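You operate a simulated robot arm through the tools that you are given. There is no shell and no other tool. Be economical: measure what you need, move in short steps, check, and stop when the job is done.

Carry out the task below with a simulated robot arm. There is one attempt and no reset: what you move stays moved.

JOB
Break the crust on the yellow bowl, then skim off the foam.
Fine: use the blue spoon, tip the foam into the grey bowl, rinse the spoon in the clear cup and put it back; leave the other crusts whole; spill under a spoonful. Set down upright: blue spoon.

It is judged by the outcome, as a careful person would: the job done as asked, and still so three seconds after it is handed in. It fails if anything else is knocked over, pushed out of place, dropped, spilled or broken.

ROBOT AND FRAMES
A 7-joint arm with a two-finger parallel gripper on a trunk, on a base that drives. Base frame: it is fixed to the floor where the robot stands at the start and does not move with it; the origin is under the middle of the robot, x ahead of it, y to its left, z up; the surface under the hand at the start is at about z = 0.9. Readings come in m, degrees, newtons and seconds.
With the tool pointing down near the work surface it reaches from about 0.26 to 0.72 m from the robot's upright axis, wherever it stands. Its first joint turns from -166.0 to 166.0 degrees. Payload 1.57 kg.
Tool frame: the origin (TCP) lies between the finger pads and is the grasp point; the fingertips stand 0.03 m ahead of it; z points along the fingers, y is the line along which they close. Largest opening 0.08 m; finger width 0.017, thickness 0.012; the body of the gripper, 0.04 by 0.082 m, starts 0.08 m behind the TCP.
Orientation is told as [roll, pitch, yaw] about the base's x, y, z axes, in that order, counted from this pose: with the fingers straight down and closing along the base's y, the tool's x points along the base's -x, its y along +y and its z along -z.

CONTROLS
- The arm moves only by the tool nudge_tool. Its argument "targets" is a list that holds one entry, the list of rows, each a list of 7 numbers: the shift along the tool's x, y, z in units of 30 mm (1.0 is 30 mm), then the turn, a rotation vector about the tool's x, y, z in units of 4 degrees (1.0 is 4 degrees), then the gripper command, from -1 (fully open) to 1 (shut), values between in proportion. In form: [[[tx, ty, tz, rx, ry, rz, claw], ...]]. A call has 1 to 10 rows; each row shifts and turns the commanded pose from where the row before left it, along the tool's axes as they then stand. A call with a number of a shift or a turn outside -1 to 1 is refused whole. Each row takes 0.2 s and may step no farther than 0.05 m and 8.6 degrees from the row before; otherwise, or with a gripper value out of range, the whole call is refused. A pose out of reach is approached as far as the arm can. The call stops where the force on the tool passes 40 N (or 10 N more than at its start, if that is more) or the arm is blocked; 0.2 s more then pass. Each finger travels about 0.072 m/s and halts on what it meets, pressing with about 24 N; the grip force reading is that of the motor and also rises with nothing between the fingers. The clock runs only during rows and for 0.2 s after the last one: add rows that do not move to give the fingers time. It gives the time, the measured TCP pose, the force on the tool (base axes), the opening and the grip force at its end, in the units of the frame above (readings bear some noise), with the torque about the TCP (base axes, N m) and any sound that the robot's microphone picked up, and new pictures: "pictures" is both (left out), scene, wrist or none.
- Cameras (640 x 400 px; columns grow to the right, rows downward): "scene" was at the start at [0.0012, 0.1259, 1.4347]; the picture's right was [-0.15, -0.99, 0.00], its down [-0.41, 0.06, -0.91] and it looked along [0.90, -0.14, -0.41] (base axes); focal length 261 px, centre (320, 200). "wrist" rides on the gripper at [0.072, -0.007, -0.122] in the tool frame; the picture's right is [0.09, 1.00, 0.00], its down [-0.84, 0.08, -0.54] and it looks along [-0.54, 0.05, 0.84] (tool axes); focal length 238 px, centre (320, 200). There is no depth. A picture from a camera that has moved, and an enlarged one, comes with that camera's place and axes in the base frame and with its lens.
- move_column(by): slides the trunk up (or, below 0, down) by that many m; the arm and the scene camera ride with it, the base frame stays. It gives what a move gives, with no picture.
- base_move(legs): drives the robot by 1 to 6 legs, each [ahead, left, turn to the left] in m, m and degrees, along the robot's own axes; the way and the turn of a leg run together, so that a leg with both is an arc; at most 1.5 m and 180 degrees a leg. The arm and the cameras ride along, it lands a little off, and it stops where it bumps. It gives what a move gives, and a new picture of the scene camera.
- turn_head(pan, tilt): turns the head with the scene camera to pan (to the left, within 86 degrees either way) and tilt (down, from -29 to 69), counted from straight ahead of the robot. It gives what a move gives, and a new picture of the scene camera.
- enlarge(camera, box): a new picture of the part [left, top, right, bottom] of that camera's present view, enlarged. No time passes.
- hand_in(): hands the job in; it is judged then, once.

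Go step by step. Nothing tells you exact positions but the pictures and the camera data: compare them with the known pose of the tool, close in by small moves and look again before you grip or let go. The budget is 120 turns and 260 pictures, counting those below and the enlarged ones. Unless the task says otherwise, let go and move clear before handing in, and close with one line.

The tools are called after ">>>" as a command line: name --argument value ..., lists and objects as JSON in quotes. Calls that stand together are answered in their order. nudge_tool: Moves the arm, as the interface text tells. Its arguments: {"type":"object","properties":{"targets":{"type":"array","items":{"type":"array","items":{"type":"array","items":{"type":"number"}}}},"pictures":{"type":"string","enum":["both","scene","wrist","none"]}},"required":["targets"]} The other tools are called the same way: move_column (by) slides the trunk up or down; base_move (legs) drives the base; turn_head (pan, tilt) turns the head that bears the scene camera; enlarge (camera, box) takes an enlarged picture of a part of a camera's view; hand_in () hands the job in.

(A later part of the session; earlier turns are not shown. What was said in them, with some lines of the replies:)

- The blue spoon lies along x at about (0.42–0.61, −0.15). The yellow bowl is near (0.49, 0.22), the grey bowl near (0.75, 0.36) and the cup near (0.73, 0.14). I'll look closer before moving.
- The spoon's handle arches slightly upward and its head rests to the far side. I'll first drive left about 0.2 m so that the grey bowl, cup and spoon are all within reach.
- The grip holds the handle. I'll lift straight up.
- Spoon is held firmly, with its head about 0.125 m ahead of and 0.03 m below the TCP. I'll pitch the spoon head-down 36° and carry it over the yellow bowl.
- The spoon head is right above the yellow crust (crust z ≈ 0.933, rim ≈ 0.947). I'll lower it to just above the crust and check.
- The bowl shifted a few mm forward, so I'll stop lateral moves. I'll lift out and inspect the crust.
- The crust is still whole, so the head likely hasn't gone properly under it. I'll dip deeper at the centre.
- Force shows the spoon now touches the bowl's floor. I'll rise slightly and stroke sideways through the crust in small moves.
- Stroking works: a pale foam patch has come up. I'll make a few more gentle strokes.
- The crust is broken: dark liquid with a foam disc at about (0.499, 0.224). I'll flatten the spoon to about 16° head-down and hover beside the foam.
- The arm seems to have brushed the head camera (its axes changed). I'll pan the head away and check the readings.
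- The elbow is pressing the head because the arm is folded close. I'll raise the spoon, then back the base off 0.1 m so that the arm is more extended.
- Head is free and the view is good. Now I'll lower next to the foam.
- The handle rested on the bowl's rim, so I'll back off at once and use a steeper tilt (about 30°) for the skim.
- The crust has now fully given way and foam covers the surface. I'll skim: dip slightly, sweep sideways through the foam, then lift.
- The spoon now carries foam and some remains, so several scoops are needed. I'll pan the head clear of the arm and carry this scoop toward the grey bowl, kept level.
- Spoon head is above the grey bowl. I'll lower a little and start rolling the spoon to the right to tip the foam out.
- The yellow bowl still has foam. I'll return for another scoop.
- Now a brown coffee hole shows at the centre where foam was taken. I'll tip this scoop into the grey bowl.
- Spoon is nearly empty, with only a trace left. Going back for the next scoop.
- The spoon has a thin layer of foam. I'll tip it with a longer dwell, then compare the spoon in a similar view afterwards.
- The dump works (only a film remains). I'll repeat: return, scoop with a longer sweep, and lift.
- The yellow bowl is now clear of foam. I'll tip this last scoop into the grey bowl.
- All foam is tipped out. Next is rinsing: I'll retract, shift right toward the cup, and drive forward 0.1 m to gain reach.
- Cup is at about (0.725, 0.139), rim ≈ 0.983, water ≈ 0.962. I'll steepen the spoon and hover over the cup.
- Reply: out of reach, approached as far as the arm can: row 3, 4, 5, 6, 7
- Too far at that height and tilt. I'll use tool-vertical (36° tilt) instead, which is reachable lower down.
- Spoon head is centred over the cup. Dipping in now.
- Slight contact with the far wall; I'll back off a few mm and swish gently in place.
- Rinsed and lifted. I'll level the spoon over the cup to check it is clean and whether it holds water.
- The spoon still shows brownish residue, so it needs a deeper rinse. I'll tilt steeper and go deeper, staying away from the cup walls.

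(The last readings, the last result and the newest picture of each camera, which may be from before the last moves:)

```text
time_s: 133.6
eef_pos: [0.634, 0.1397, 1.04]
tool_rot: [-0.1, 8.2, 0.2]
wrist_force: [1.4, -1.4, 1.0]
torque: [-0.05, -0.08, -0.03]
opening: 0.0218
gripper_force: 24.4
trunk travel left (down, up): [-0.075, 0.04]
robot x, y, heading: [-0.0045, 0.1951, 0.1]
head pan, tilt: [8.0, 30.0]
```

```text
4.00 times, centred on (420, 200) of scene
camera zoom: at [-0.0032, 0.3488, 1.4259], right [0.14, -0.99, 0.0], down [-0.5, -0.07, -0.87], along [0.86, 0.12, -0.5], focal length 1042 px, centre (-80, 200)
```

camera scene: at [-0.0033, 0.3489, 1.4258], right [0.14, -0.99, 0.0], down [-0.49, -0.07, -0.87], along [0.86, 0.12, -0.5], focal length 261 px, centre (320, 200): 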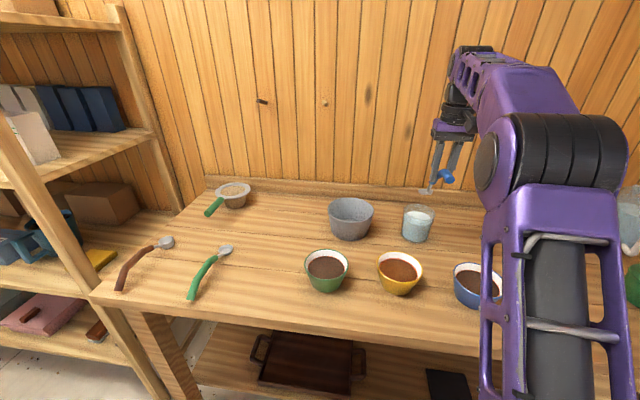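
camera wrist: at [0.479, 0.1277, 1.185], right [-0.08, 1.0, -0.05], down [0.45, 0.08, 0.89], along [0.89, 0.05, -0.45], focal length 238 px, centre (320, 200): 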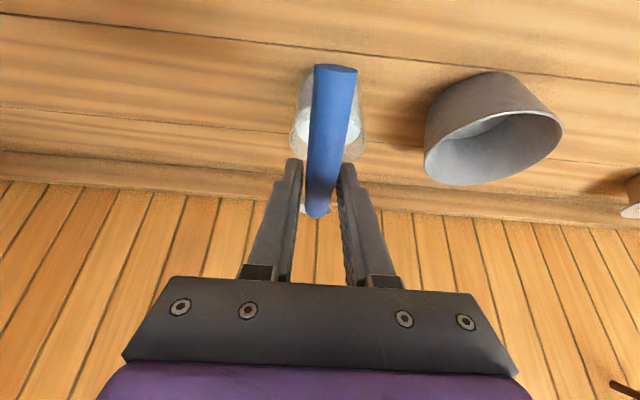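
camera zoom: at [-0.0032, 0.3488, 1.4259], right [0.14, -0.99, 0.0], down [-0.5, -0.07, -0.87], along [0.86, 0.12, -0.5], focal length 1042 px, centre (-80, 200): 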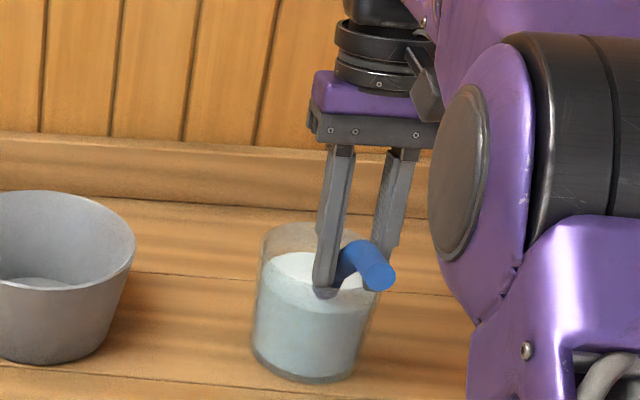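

>>> nudge_tool --targets '[[[-0.2, 0, 0, 0, 0, 0, 1], [0, -0.2, 0, 0, 0, 0, 1], [0, -0.2, 0, 0, 0, 0, 1], [0, 0.25, 0, 0, 0, 0, 1], [0, 0.15, 0, 0, 0, 0, 1], [0, -0.2, 0, 0, 0, 0, 1], [0, -0.2, 0, 0, 0, 0, 1], [0, 0.25, 0, 0, 0, 0, 1], [0, 0.15, 0, 0, 0, 0, 1], [0, -0.2, 0, 0, 0, 0, 1]]]' --pictures "none"

>>> nudge_tool --targets '[[[0, 0.2, 0, 0, 0, 0, 1], [0, -0.2, 0, 0, 0, 0, 1], [0, 0, 0, 0, 0, 0, 1], [0, 0, 0, 0, 0, 0, 1], [0, 0, 0, 0, 0, 0, 1], [0.05, 0, -0.4, 0, 0, 0, 1], [0.09, 0, -0.65, 0, 0, 0, 1], [0.1, 0, -0.8, 0, 0, 0, 1], [0.1, 0, -0.8, 0, 0, 0, 1], [0.1, 0, -0.6, 0, 0, 0, 1]]]' --pictures "none"

>>> nudge_tool --targets '[[[0.15, 0, 0, 0, -0.95, 0, 1], [0.15, 0, 0, 0, -0.95, 0, 1], [0.15, 0, 0, 0, -0.95, 0, 1], [0.15, 0, 0, 0, -0.95, 0, 1], [0.15, 0, 0, 0, -0.95, 0, 1], [0.15, 0, 0, 0, -0.95, 0, 1], [0.15, 0, 0, 0, -0.95, 0, 1], [0.15, 0, 0, 0, -0.95, 0, 1], [0.15, 0, 0, 0, -0.95, 0, 1], [0.15, 0, 0, 0, -0.95, 0, 1]]]' --pictures "scene"

>>> enlarge --camera "scene" --box '[380, 150, 460, 210]'

```text
time_s: 135.8
eef_pos: [0.642, 0.1335, 1.041]
tool_rot: [-0.1, 8.1, 0.2]
wrist_force: [0.4, -0.1, 0.1]
torque: [0.01, 0.01, 0.02]
opening: 0.0219
gripper_force: 23.7
trunk travel left (down, up): [-0.075, 0.04]
robot x, y, heading: [-0.0011, 0.1973, 0.3]
head pan, tilt: [8.0, 30.0]
```

```text
time_s: 138.0
eef_pos: [0.6301, 0.1294, 1.134]
tool_rot: [-0.2, 7.9, 0.1]
wrist_force: [0.0, 0.2, -0.6]
torque: [0.0, -0.05, 0.02]
opening: 0.0219
gripper_force: 24.2
out of reach, approached as far as the arm can: row 9
trunk travel left (down, up): [-0.075, 0.04]
robot x, y, heading: [-0.0063, 0.1982, 0.1]
head pan, tilt: [8.0, 30.0]
```

```text
time_s: 140.2
eef_pos: [0.59, 0.1287, 1.1276]
tool_rot: [-0.2, -29.9, 0.2]
wrist_force: [-0.1, 0.9, 0.2]
torque: [0.02, 0.02, 0.0]
opening: 0.0222
gripper_force: 23.9
trunk travel left (down, up): [-0.075, 0.04]
robot x, y, heading: [-0.0035, 0.1955, 0.4]
head pan, tilt: [8.0, 30.0]
camera scene: at [-0.0033, 0.3488, 1.4259], right [0.14, -0.99, 0.0], down [-0.49, -0.07, -0.87], along [0.86, 0.12, -0.5], focal length 261 px, centre (320, 200)
```

scene: 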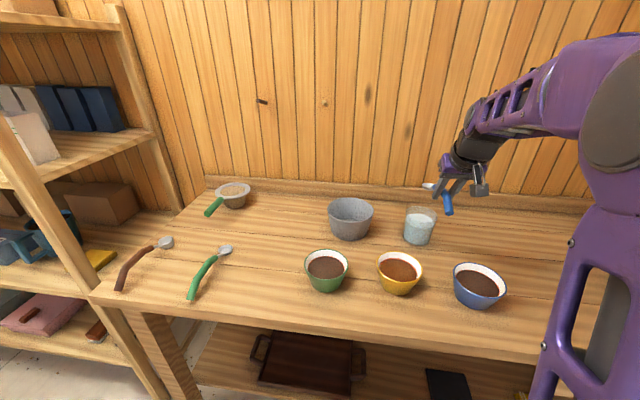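

```text
6.67 times, centred on (420, 180) of scene
camera zoom: at [-0.0033, 0.3488, 1.4259], right [0.14, -0.99, 0.0], down [-0.49, -0.07, -0.87], along [0.86, 0.12, -0.5], focal length 1738 px, centre (-347, 333)
```

zoom: 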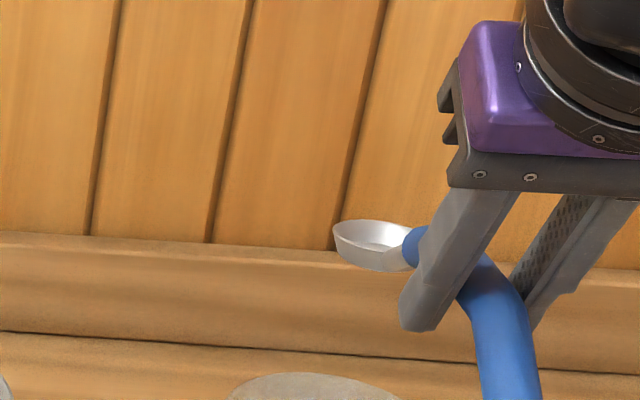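

The residue looks gone. I'll zoom in once to check the spoon and the cup.

>>> enlarge --camera "scene" --box '[415, 175, 440, 195]'

>>> enlarge --camera "scene" --box '[300, 180, 520, 320]'

```text
16.00 times, centred on (428, 185) of scene
camera zoom: at [-0.0033, 0.3488, 1.4259], right [0.14, -0.99, 0.0], down [-0.49, -0.07, -0.87], along [0.86, 0.12, -0.5], focal length 4170 px, centre (-1400, 440)
```

zoom: 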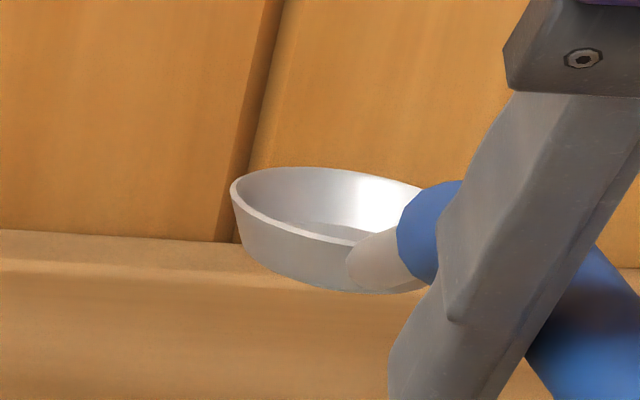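

```text
2.86 times, centred on (410, 250) of scene
camera zoom: at [-0.0033, 0.3488, 1.4259], right [0.14, -0.99, 0.0], down [-0.49, -0.07, -0.87], along [0.86, 0.12, -0.5], focal length 745 px, centre (63, 57)
```

zoom: 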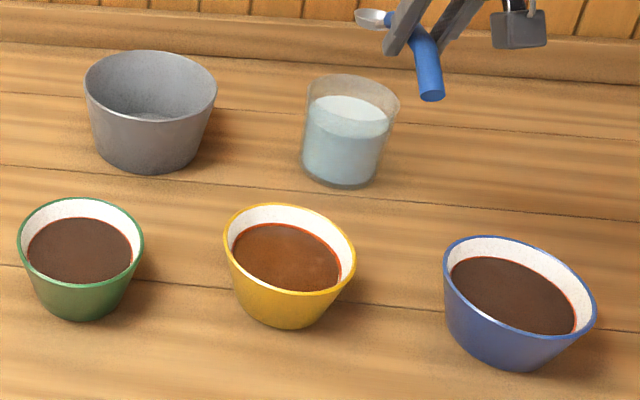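

The spoon is clean and the table dry. I'll carry the spoon back above its original place.

>>> nudge_tool --targets '[[[0.423, -0.894, -0.122, 0, -0.15, 0, 1], [0.423, -0.894, -0.122, 0, -0.15, 0, 1], [0.423, -0.894, -0.122, 0, -0.15, 0, 1], [0.423, -0.894, -0.122, 0, -0.15, 0, 1], [0.423, -0.894, -0.122, 0, -0.15, 0, 1], [0.423, -0.894, -0.122, 0, -0.15, 0, 1], [0.423, -0.894, -0.122, 0, -0.15, 0, 1], [0.423, -0.894, -0.122, 0, -0.15, 0, 1], [0.423, -0.894, -0.122, 0, -0.15, 0, 1], [0.423, -0.894, -0.122, 0, -0.15, 0, 1]]]'

```text
time_s: 142.4
eef_pos: [0.4621, -0.1406, 1.092]
tool_rot: [-0.1, -36.0, 0.3]
wrist_force: [0.2, -0.3, -0.1]
torque: [-0.04, 0.02, 0.03]
opening: 0.0221
gripper_force: 23.4
trunk travel left (down, up): [-0.075, 0.04]
robot x, y, heading: [-0.0014, 0.1987, 0.3]
head pan, tilt: [8.0, 30.0]
camera scene: at [-0.0033, 0.3489, 1.4258], right [0.14, -0.99, 0.0], down [-0.49, -0.07, -0.87], along [0.86, 0.12, -0.5], focal length 261 px, centre (320, 200)
camera wrist: at [0.333, -0.148, 1.1484], right [-0.08, 1.0, -0.06], down [0.36, 0.08, 0.93], along [0.93, 0.05, -0.36], focal length 238 px, centre (320, 200)
```

scene: 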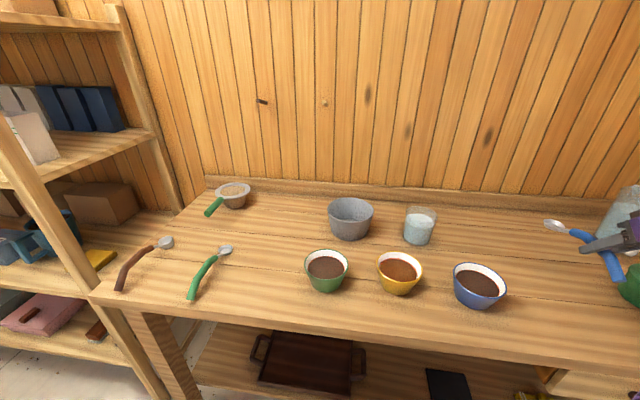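
wrist: 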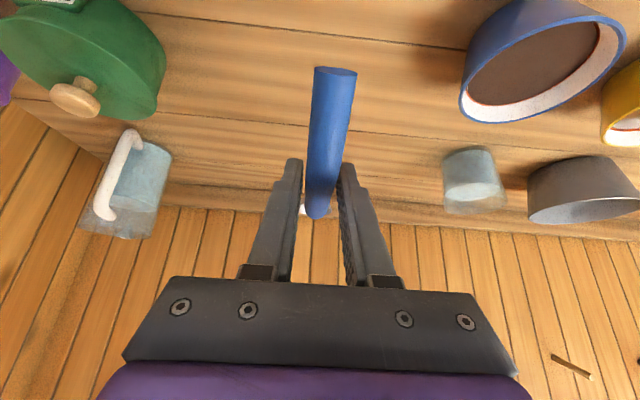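

>>> turn_head --pan -15 --tilt 30

>>> nudge_tool --targets '[[[0.528, 0, 0.772, 0, 0, 0, 1], [0.528, 0, 0.772, 0, 0, 0, 1], [0.528, 0, 0.772, 0, 0, 0, 1], [0.528, 0, 0.772, 0, 0, 0, 1], [0.5, 0, 0.72, 0, 0, 0, 1], [0, 0, 0, 0, 0, 0, 1]]]' --pictures "none"

>>> enlarge --camera "scene" --box '[390, 190, 510, 290]'

```text
time_s: 143.2
eef_pos: [0.4626, -0.1405, 1.0939]
tool_rot: [-0.1, -35.9, 0.3]
wrist_force: [0.2, 0.3, 0.1]
torque: [-0.03, -0.02, 0.02]
opening: 0.0216
gripper_force: 24.3
trunk travel left (down, up): [-0.075, 0.04]
robot x, y, heading: [0.0014, 0.1978, 0.1]
head pan, tilt: [-15.0, 30.0]
camera scene: at [-0.0054, 0.3129, 1.4259], right [-0.26, -0.97, 0.0], down [-0.48, 0.13, -0.87], along [0.84, -0.22, -0.5], focal length 261 px, centre (320, 200)
```

scene: 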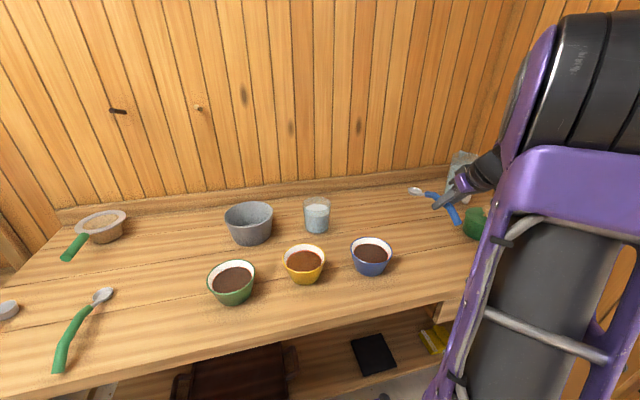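

```text
time_s: 144.6
eef_pos: [0.4675, -0.1406, 0.9532]
tool_rot: [0.0, -36.0, 0.3]
wrist_force: [0.5, 0.4, -1.2]
torque: [0.04, 0.05, 0.01]
opening: 0.0217
gripper_force: 24.2
trunk travel left (down, up): [-0.075, 0.04]
robot x, y, heading: [0.0021, 0.1976, -0.1]
head pan, tilt: [-15.0, 30.0]
```

```text
4.00 times, centred on (450, 240) of scene
camera zoom: at [-0.0054, 0.3127, 1.4259], right [-0.26, -0.97, 0.0], down [-0.48, 0.13, -0.87], along [0.84, -0.22, -0.5], focal length 1042 px, centre (-200, 40)
```

zoom: 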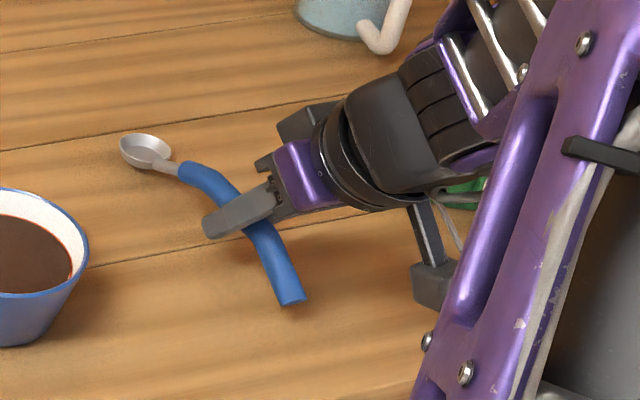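

>>> nudge_tool --targets '[[[0.08, 0.03, 0.09, 0, 0, 0, 1], [0.07, 0, 0.08, 0, 0, 0, 1], [0.06, 0, 0.08, 0, 0, 0, 1], [0, 0, 0, 0, 0, 0, 1]]]' --pictures "none"

>>> enlarge --camera "scene" --box '[390, 190, 510, 290]'

```text
time_s: 145.6
eef_pos: [0.4673, -0.1399, 0.9436]
tool_rot: [-0.2, -36.1, 0.3]
wrist_force: [0.3, 0.3, 2.9]
torque: [-0.05, -0.52, -0.01]
opening: 0.0217
gripper_force: 23.9
trunk travel left (down, up): [-0.075, 0.04]
robot x, y, heading: [-0.004, 0.1921, -0.1]
head pan, tilt: [-15.0, 30.0]
```

```text
4.00 times, centred on (450, 240) of scene
camera zoom: at [-0.0057, 0.313, 1.4259], right [-0.26, -0.97, 0.0], down [-0.48, 0.13, -0.87], along [0.84, -0.22, -0.5], focal length 1042 px, centre (-200, 40)
```

zoom: 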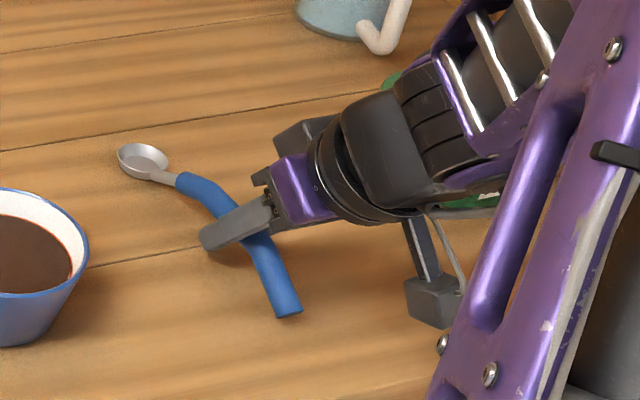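

The head is touching first, meaning the spoon sits about 2° nose-down in the grip. I'll tilt the tool back 2° and settle it the last few mm.

>>> nudge_tool --targets '[[[0, 0, 0, 0, -0.6, 0, 1], [0.04, 0, 0.055, 0, 0, 0, 1], [0.03, 0, 0.04, 0, 0, 0, 1], [0, 0, 0, 0, 0, 0, 1]]]' --pictures "none"

>>> enlarge --camera "scene" --box '[390, 190, 510, 290]'

```text
time_s: 146.6
eef_pos: [0.4665, -0.1386, 0.9423]
tool_rot: [-0.3, -38.5, 0.4]
wrist_force: [4.6, 0.3, 19.3]
torque: [0.03, 0.12, -0.03]
opening: 0.0219
gripper_force: 23.9
trunk travel left (down, up): [-0.075, 0.04]
robot x, y, heading: [0.0006, 0.1953, -0.0]
head pan, tilt: [-15.0, 30.0]
```

```text
4.00 times, centred on (450, 240) of scene
camera zoom: at [-0.0062, 0.3137, 1.4259], right [-0.26, -0.97, 0.0], down [-0.48, 0.13, -0.87], along [0.84, -0.22, -0.5], focal length 1042 px, centre (-200, 40)
```

zoom: 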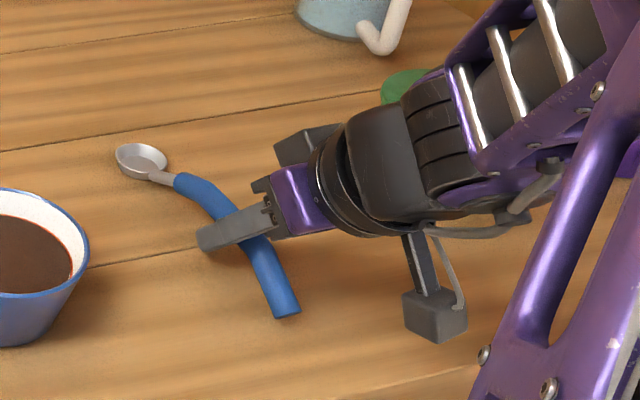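

It now rests on both head and tail. I'll relieve the press slightly, open, and back out along the fingers.

>>> nudge_tool --targets '[[[-0.04, 0, -0.055, 0, 0, 0, 1], [0, 0, 0, 0, 0, 0, 1], [0, 0, 0, 0, 0, 0, 0.4], [0, 0, 0, 0, 0, 0, 0], [0, 0, 0, 0, 0, 0, -0.5], [0, 0, 0, 0, 0, 0, -0.5], [0, 0, 0, 0, 0, 0, -0.5]]]' --pictures "wrist"

>>> enlarge --camera "scene" --box '[390, 190, 510, 290]'

```text
time_s: 148.2
eef_pos: [0.4657, -0.1399, 0.9435]
tool_rot: [0.0, -38.3, 0.3]
wrist_force: [-0.2, -0.4, -0.8]
torque: [0.01, -0.02, 0.02]
opening: 0.0601
gripper_force: 0.1
trunk travel left (down, up): [-0.075, 0.04]
robot x, y, heading: [-0.0052, 0.1962, 0.1]
head pan, tilt: [-15.0, 30.0]
camera wrist: at [0.3347, -0.1468, 0.9927], right [-0.08, 1.0, -0.06], down [0.32, 0.08, 0.94], along [0.94, 0.05, -0.32], focal length 238 px, centre (320, 200)
```

wrist: 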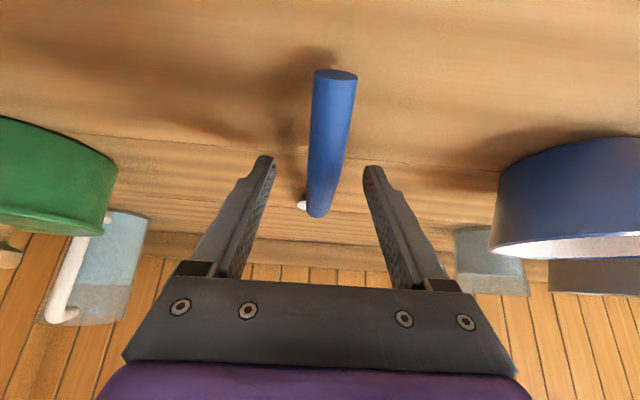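

```text
4.00 times, centred on (450, 240) of scene
camera zoom: at [-0.0055, 0.3128, 1.4258], right [-0.26, -0.97, 0.0], down [-0.48, 0.13, -0.87], along [0.84, -0.22, -0.5], focal length 1042 px, centre (-200, 40)
```

zoom: 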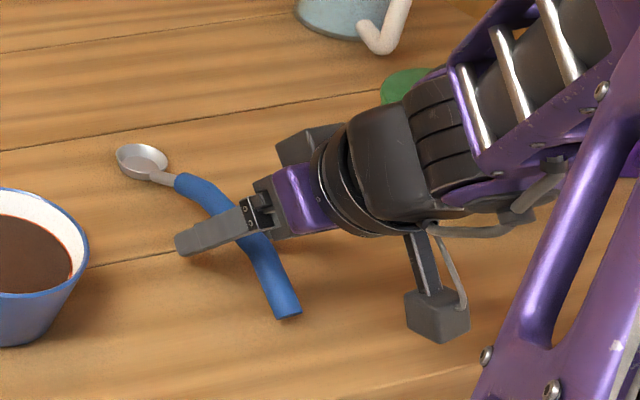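

>>> nudge_tool --targets '[[[0, 0, -0.5, 0, 0, 0, -1], [0, 0, -0.8, 0, 0, 0, -1], [-0.6, 0, -0.8, 0, 0, 0, -1], [-0.6, 0, -0.8, 0, 0, 0, -1], [-0.6, 0, -0.8, 0, 0, 0, -1], [-0.6, 0, -0.8, 0, 0, 0, -1], [-0.6, 0, -0.8, 0, 0, 0, -1], [0, 0, 0, 0, 0, 0, -1]]]'

>>> enlarge --camera "scene" --box '[190, 180, 470, 320]'

```text
time_s: 150.0
eef_pos: [0.4359, -0.1381, 1.1235]
tool_rot: [-0.2, -38.3, 0.4]
wrist_force: [0.5, 0.1, -0.9]
torque: [0.0, -0.03, -0.03]
opening: 0.0802
gripper_force: 0.2
trunk travel left (down, up): [-0.075, 0.04]
robot x, y, heading: [-0.0028, 0.1958, 0.1]
head pan, tilt: [-15.0, 30.0]
camera scene: at [-0.0055, 0.3129, 1.4258], right [-0.26, -0.97, 0.0], down [-0.48, 0.13, -0.87], along [0.84, -0.22, -0.5], focal length 261 px, centre (320, 200)
camera wrist: at [0.3048, -0.1458, 1.1743], right [-0.08, 1.0, -0.06], down [0.32, 0.08, 0.94], along [0.94, 0.05, -0.32], focal length 238 px, centre (320, 200)
```

scene: 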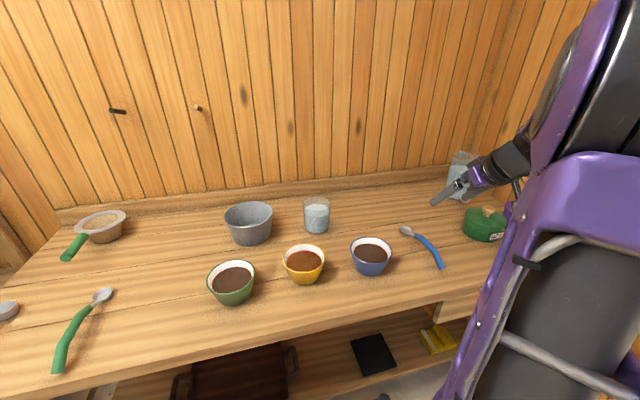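
wrist: 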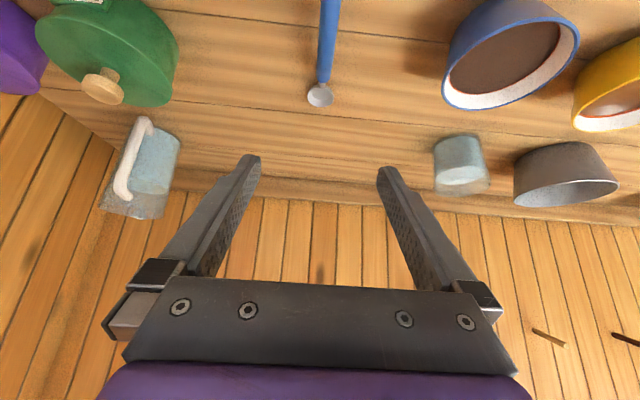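

```text
2.29 times, centred on (330, 250) of scene
camera zoom: at [-0.0055, 0.3129, 1.4258], right [-0.26, -0.97, 0.0], down [-0.48, 0.13, -0.87], along [0.84, -0.22, -0.5], focal length 596 px, centre (297, 86)
```

zoom: 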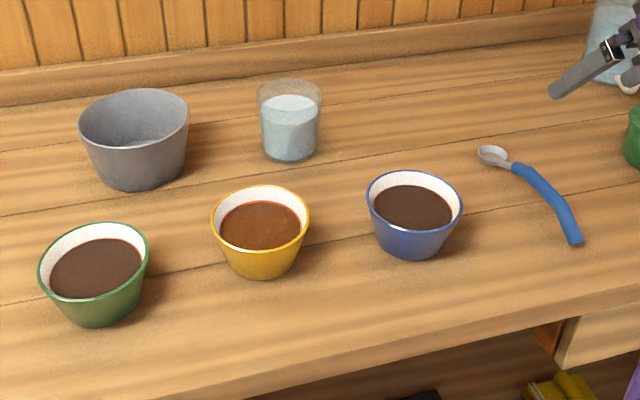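

The yellow bowl shows only coffee, the other crusts are whole, the table is dry, and the clean spoon lies upright where it was. I'll hand it in.

>>> hand_in

```text
The job is handed in.
```

I broke the yellow bowl's crust, skimmed the foam and tipped it over the grey bowl, and put the rinsed blue spoon back upright. I never saw foam in the grey bowl itself, and the yellow bowl and the cup each shifted a few mm.
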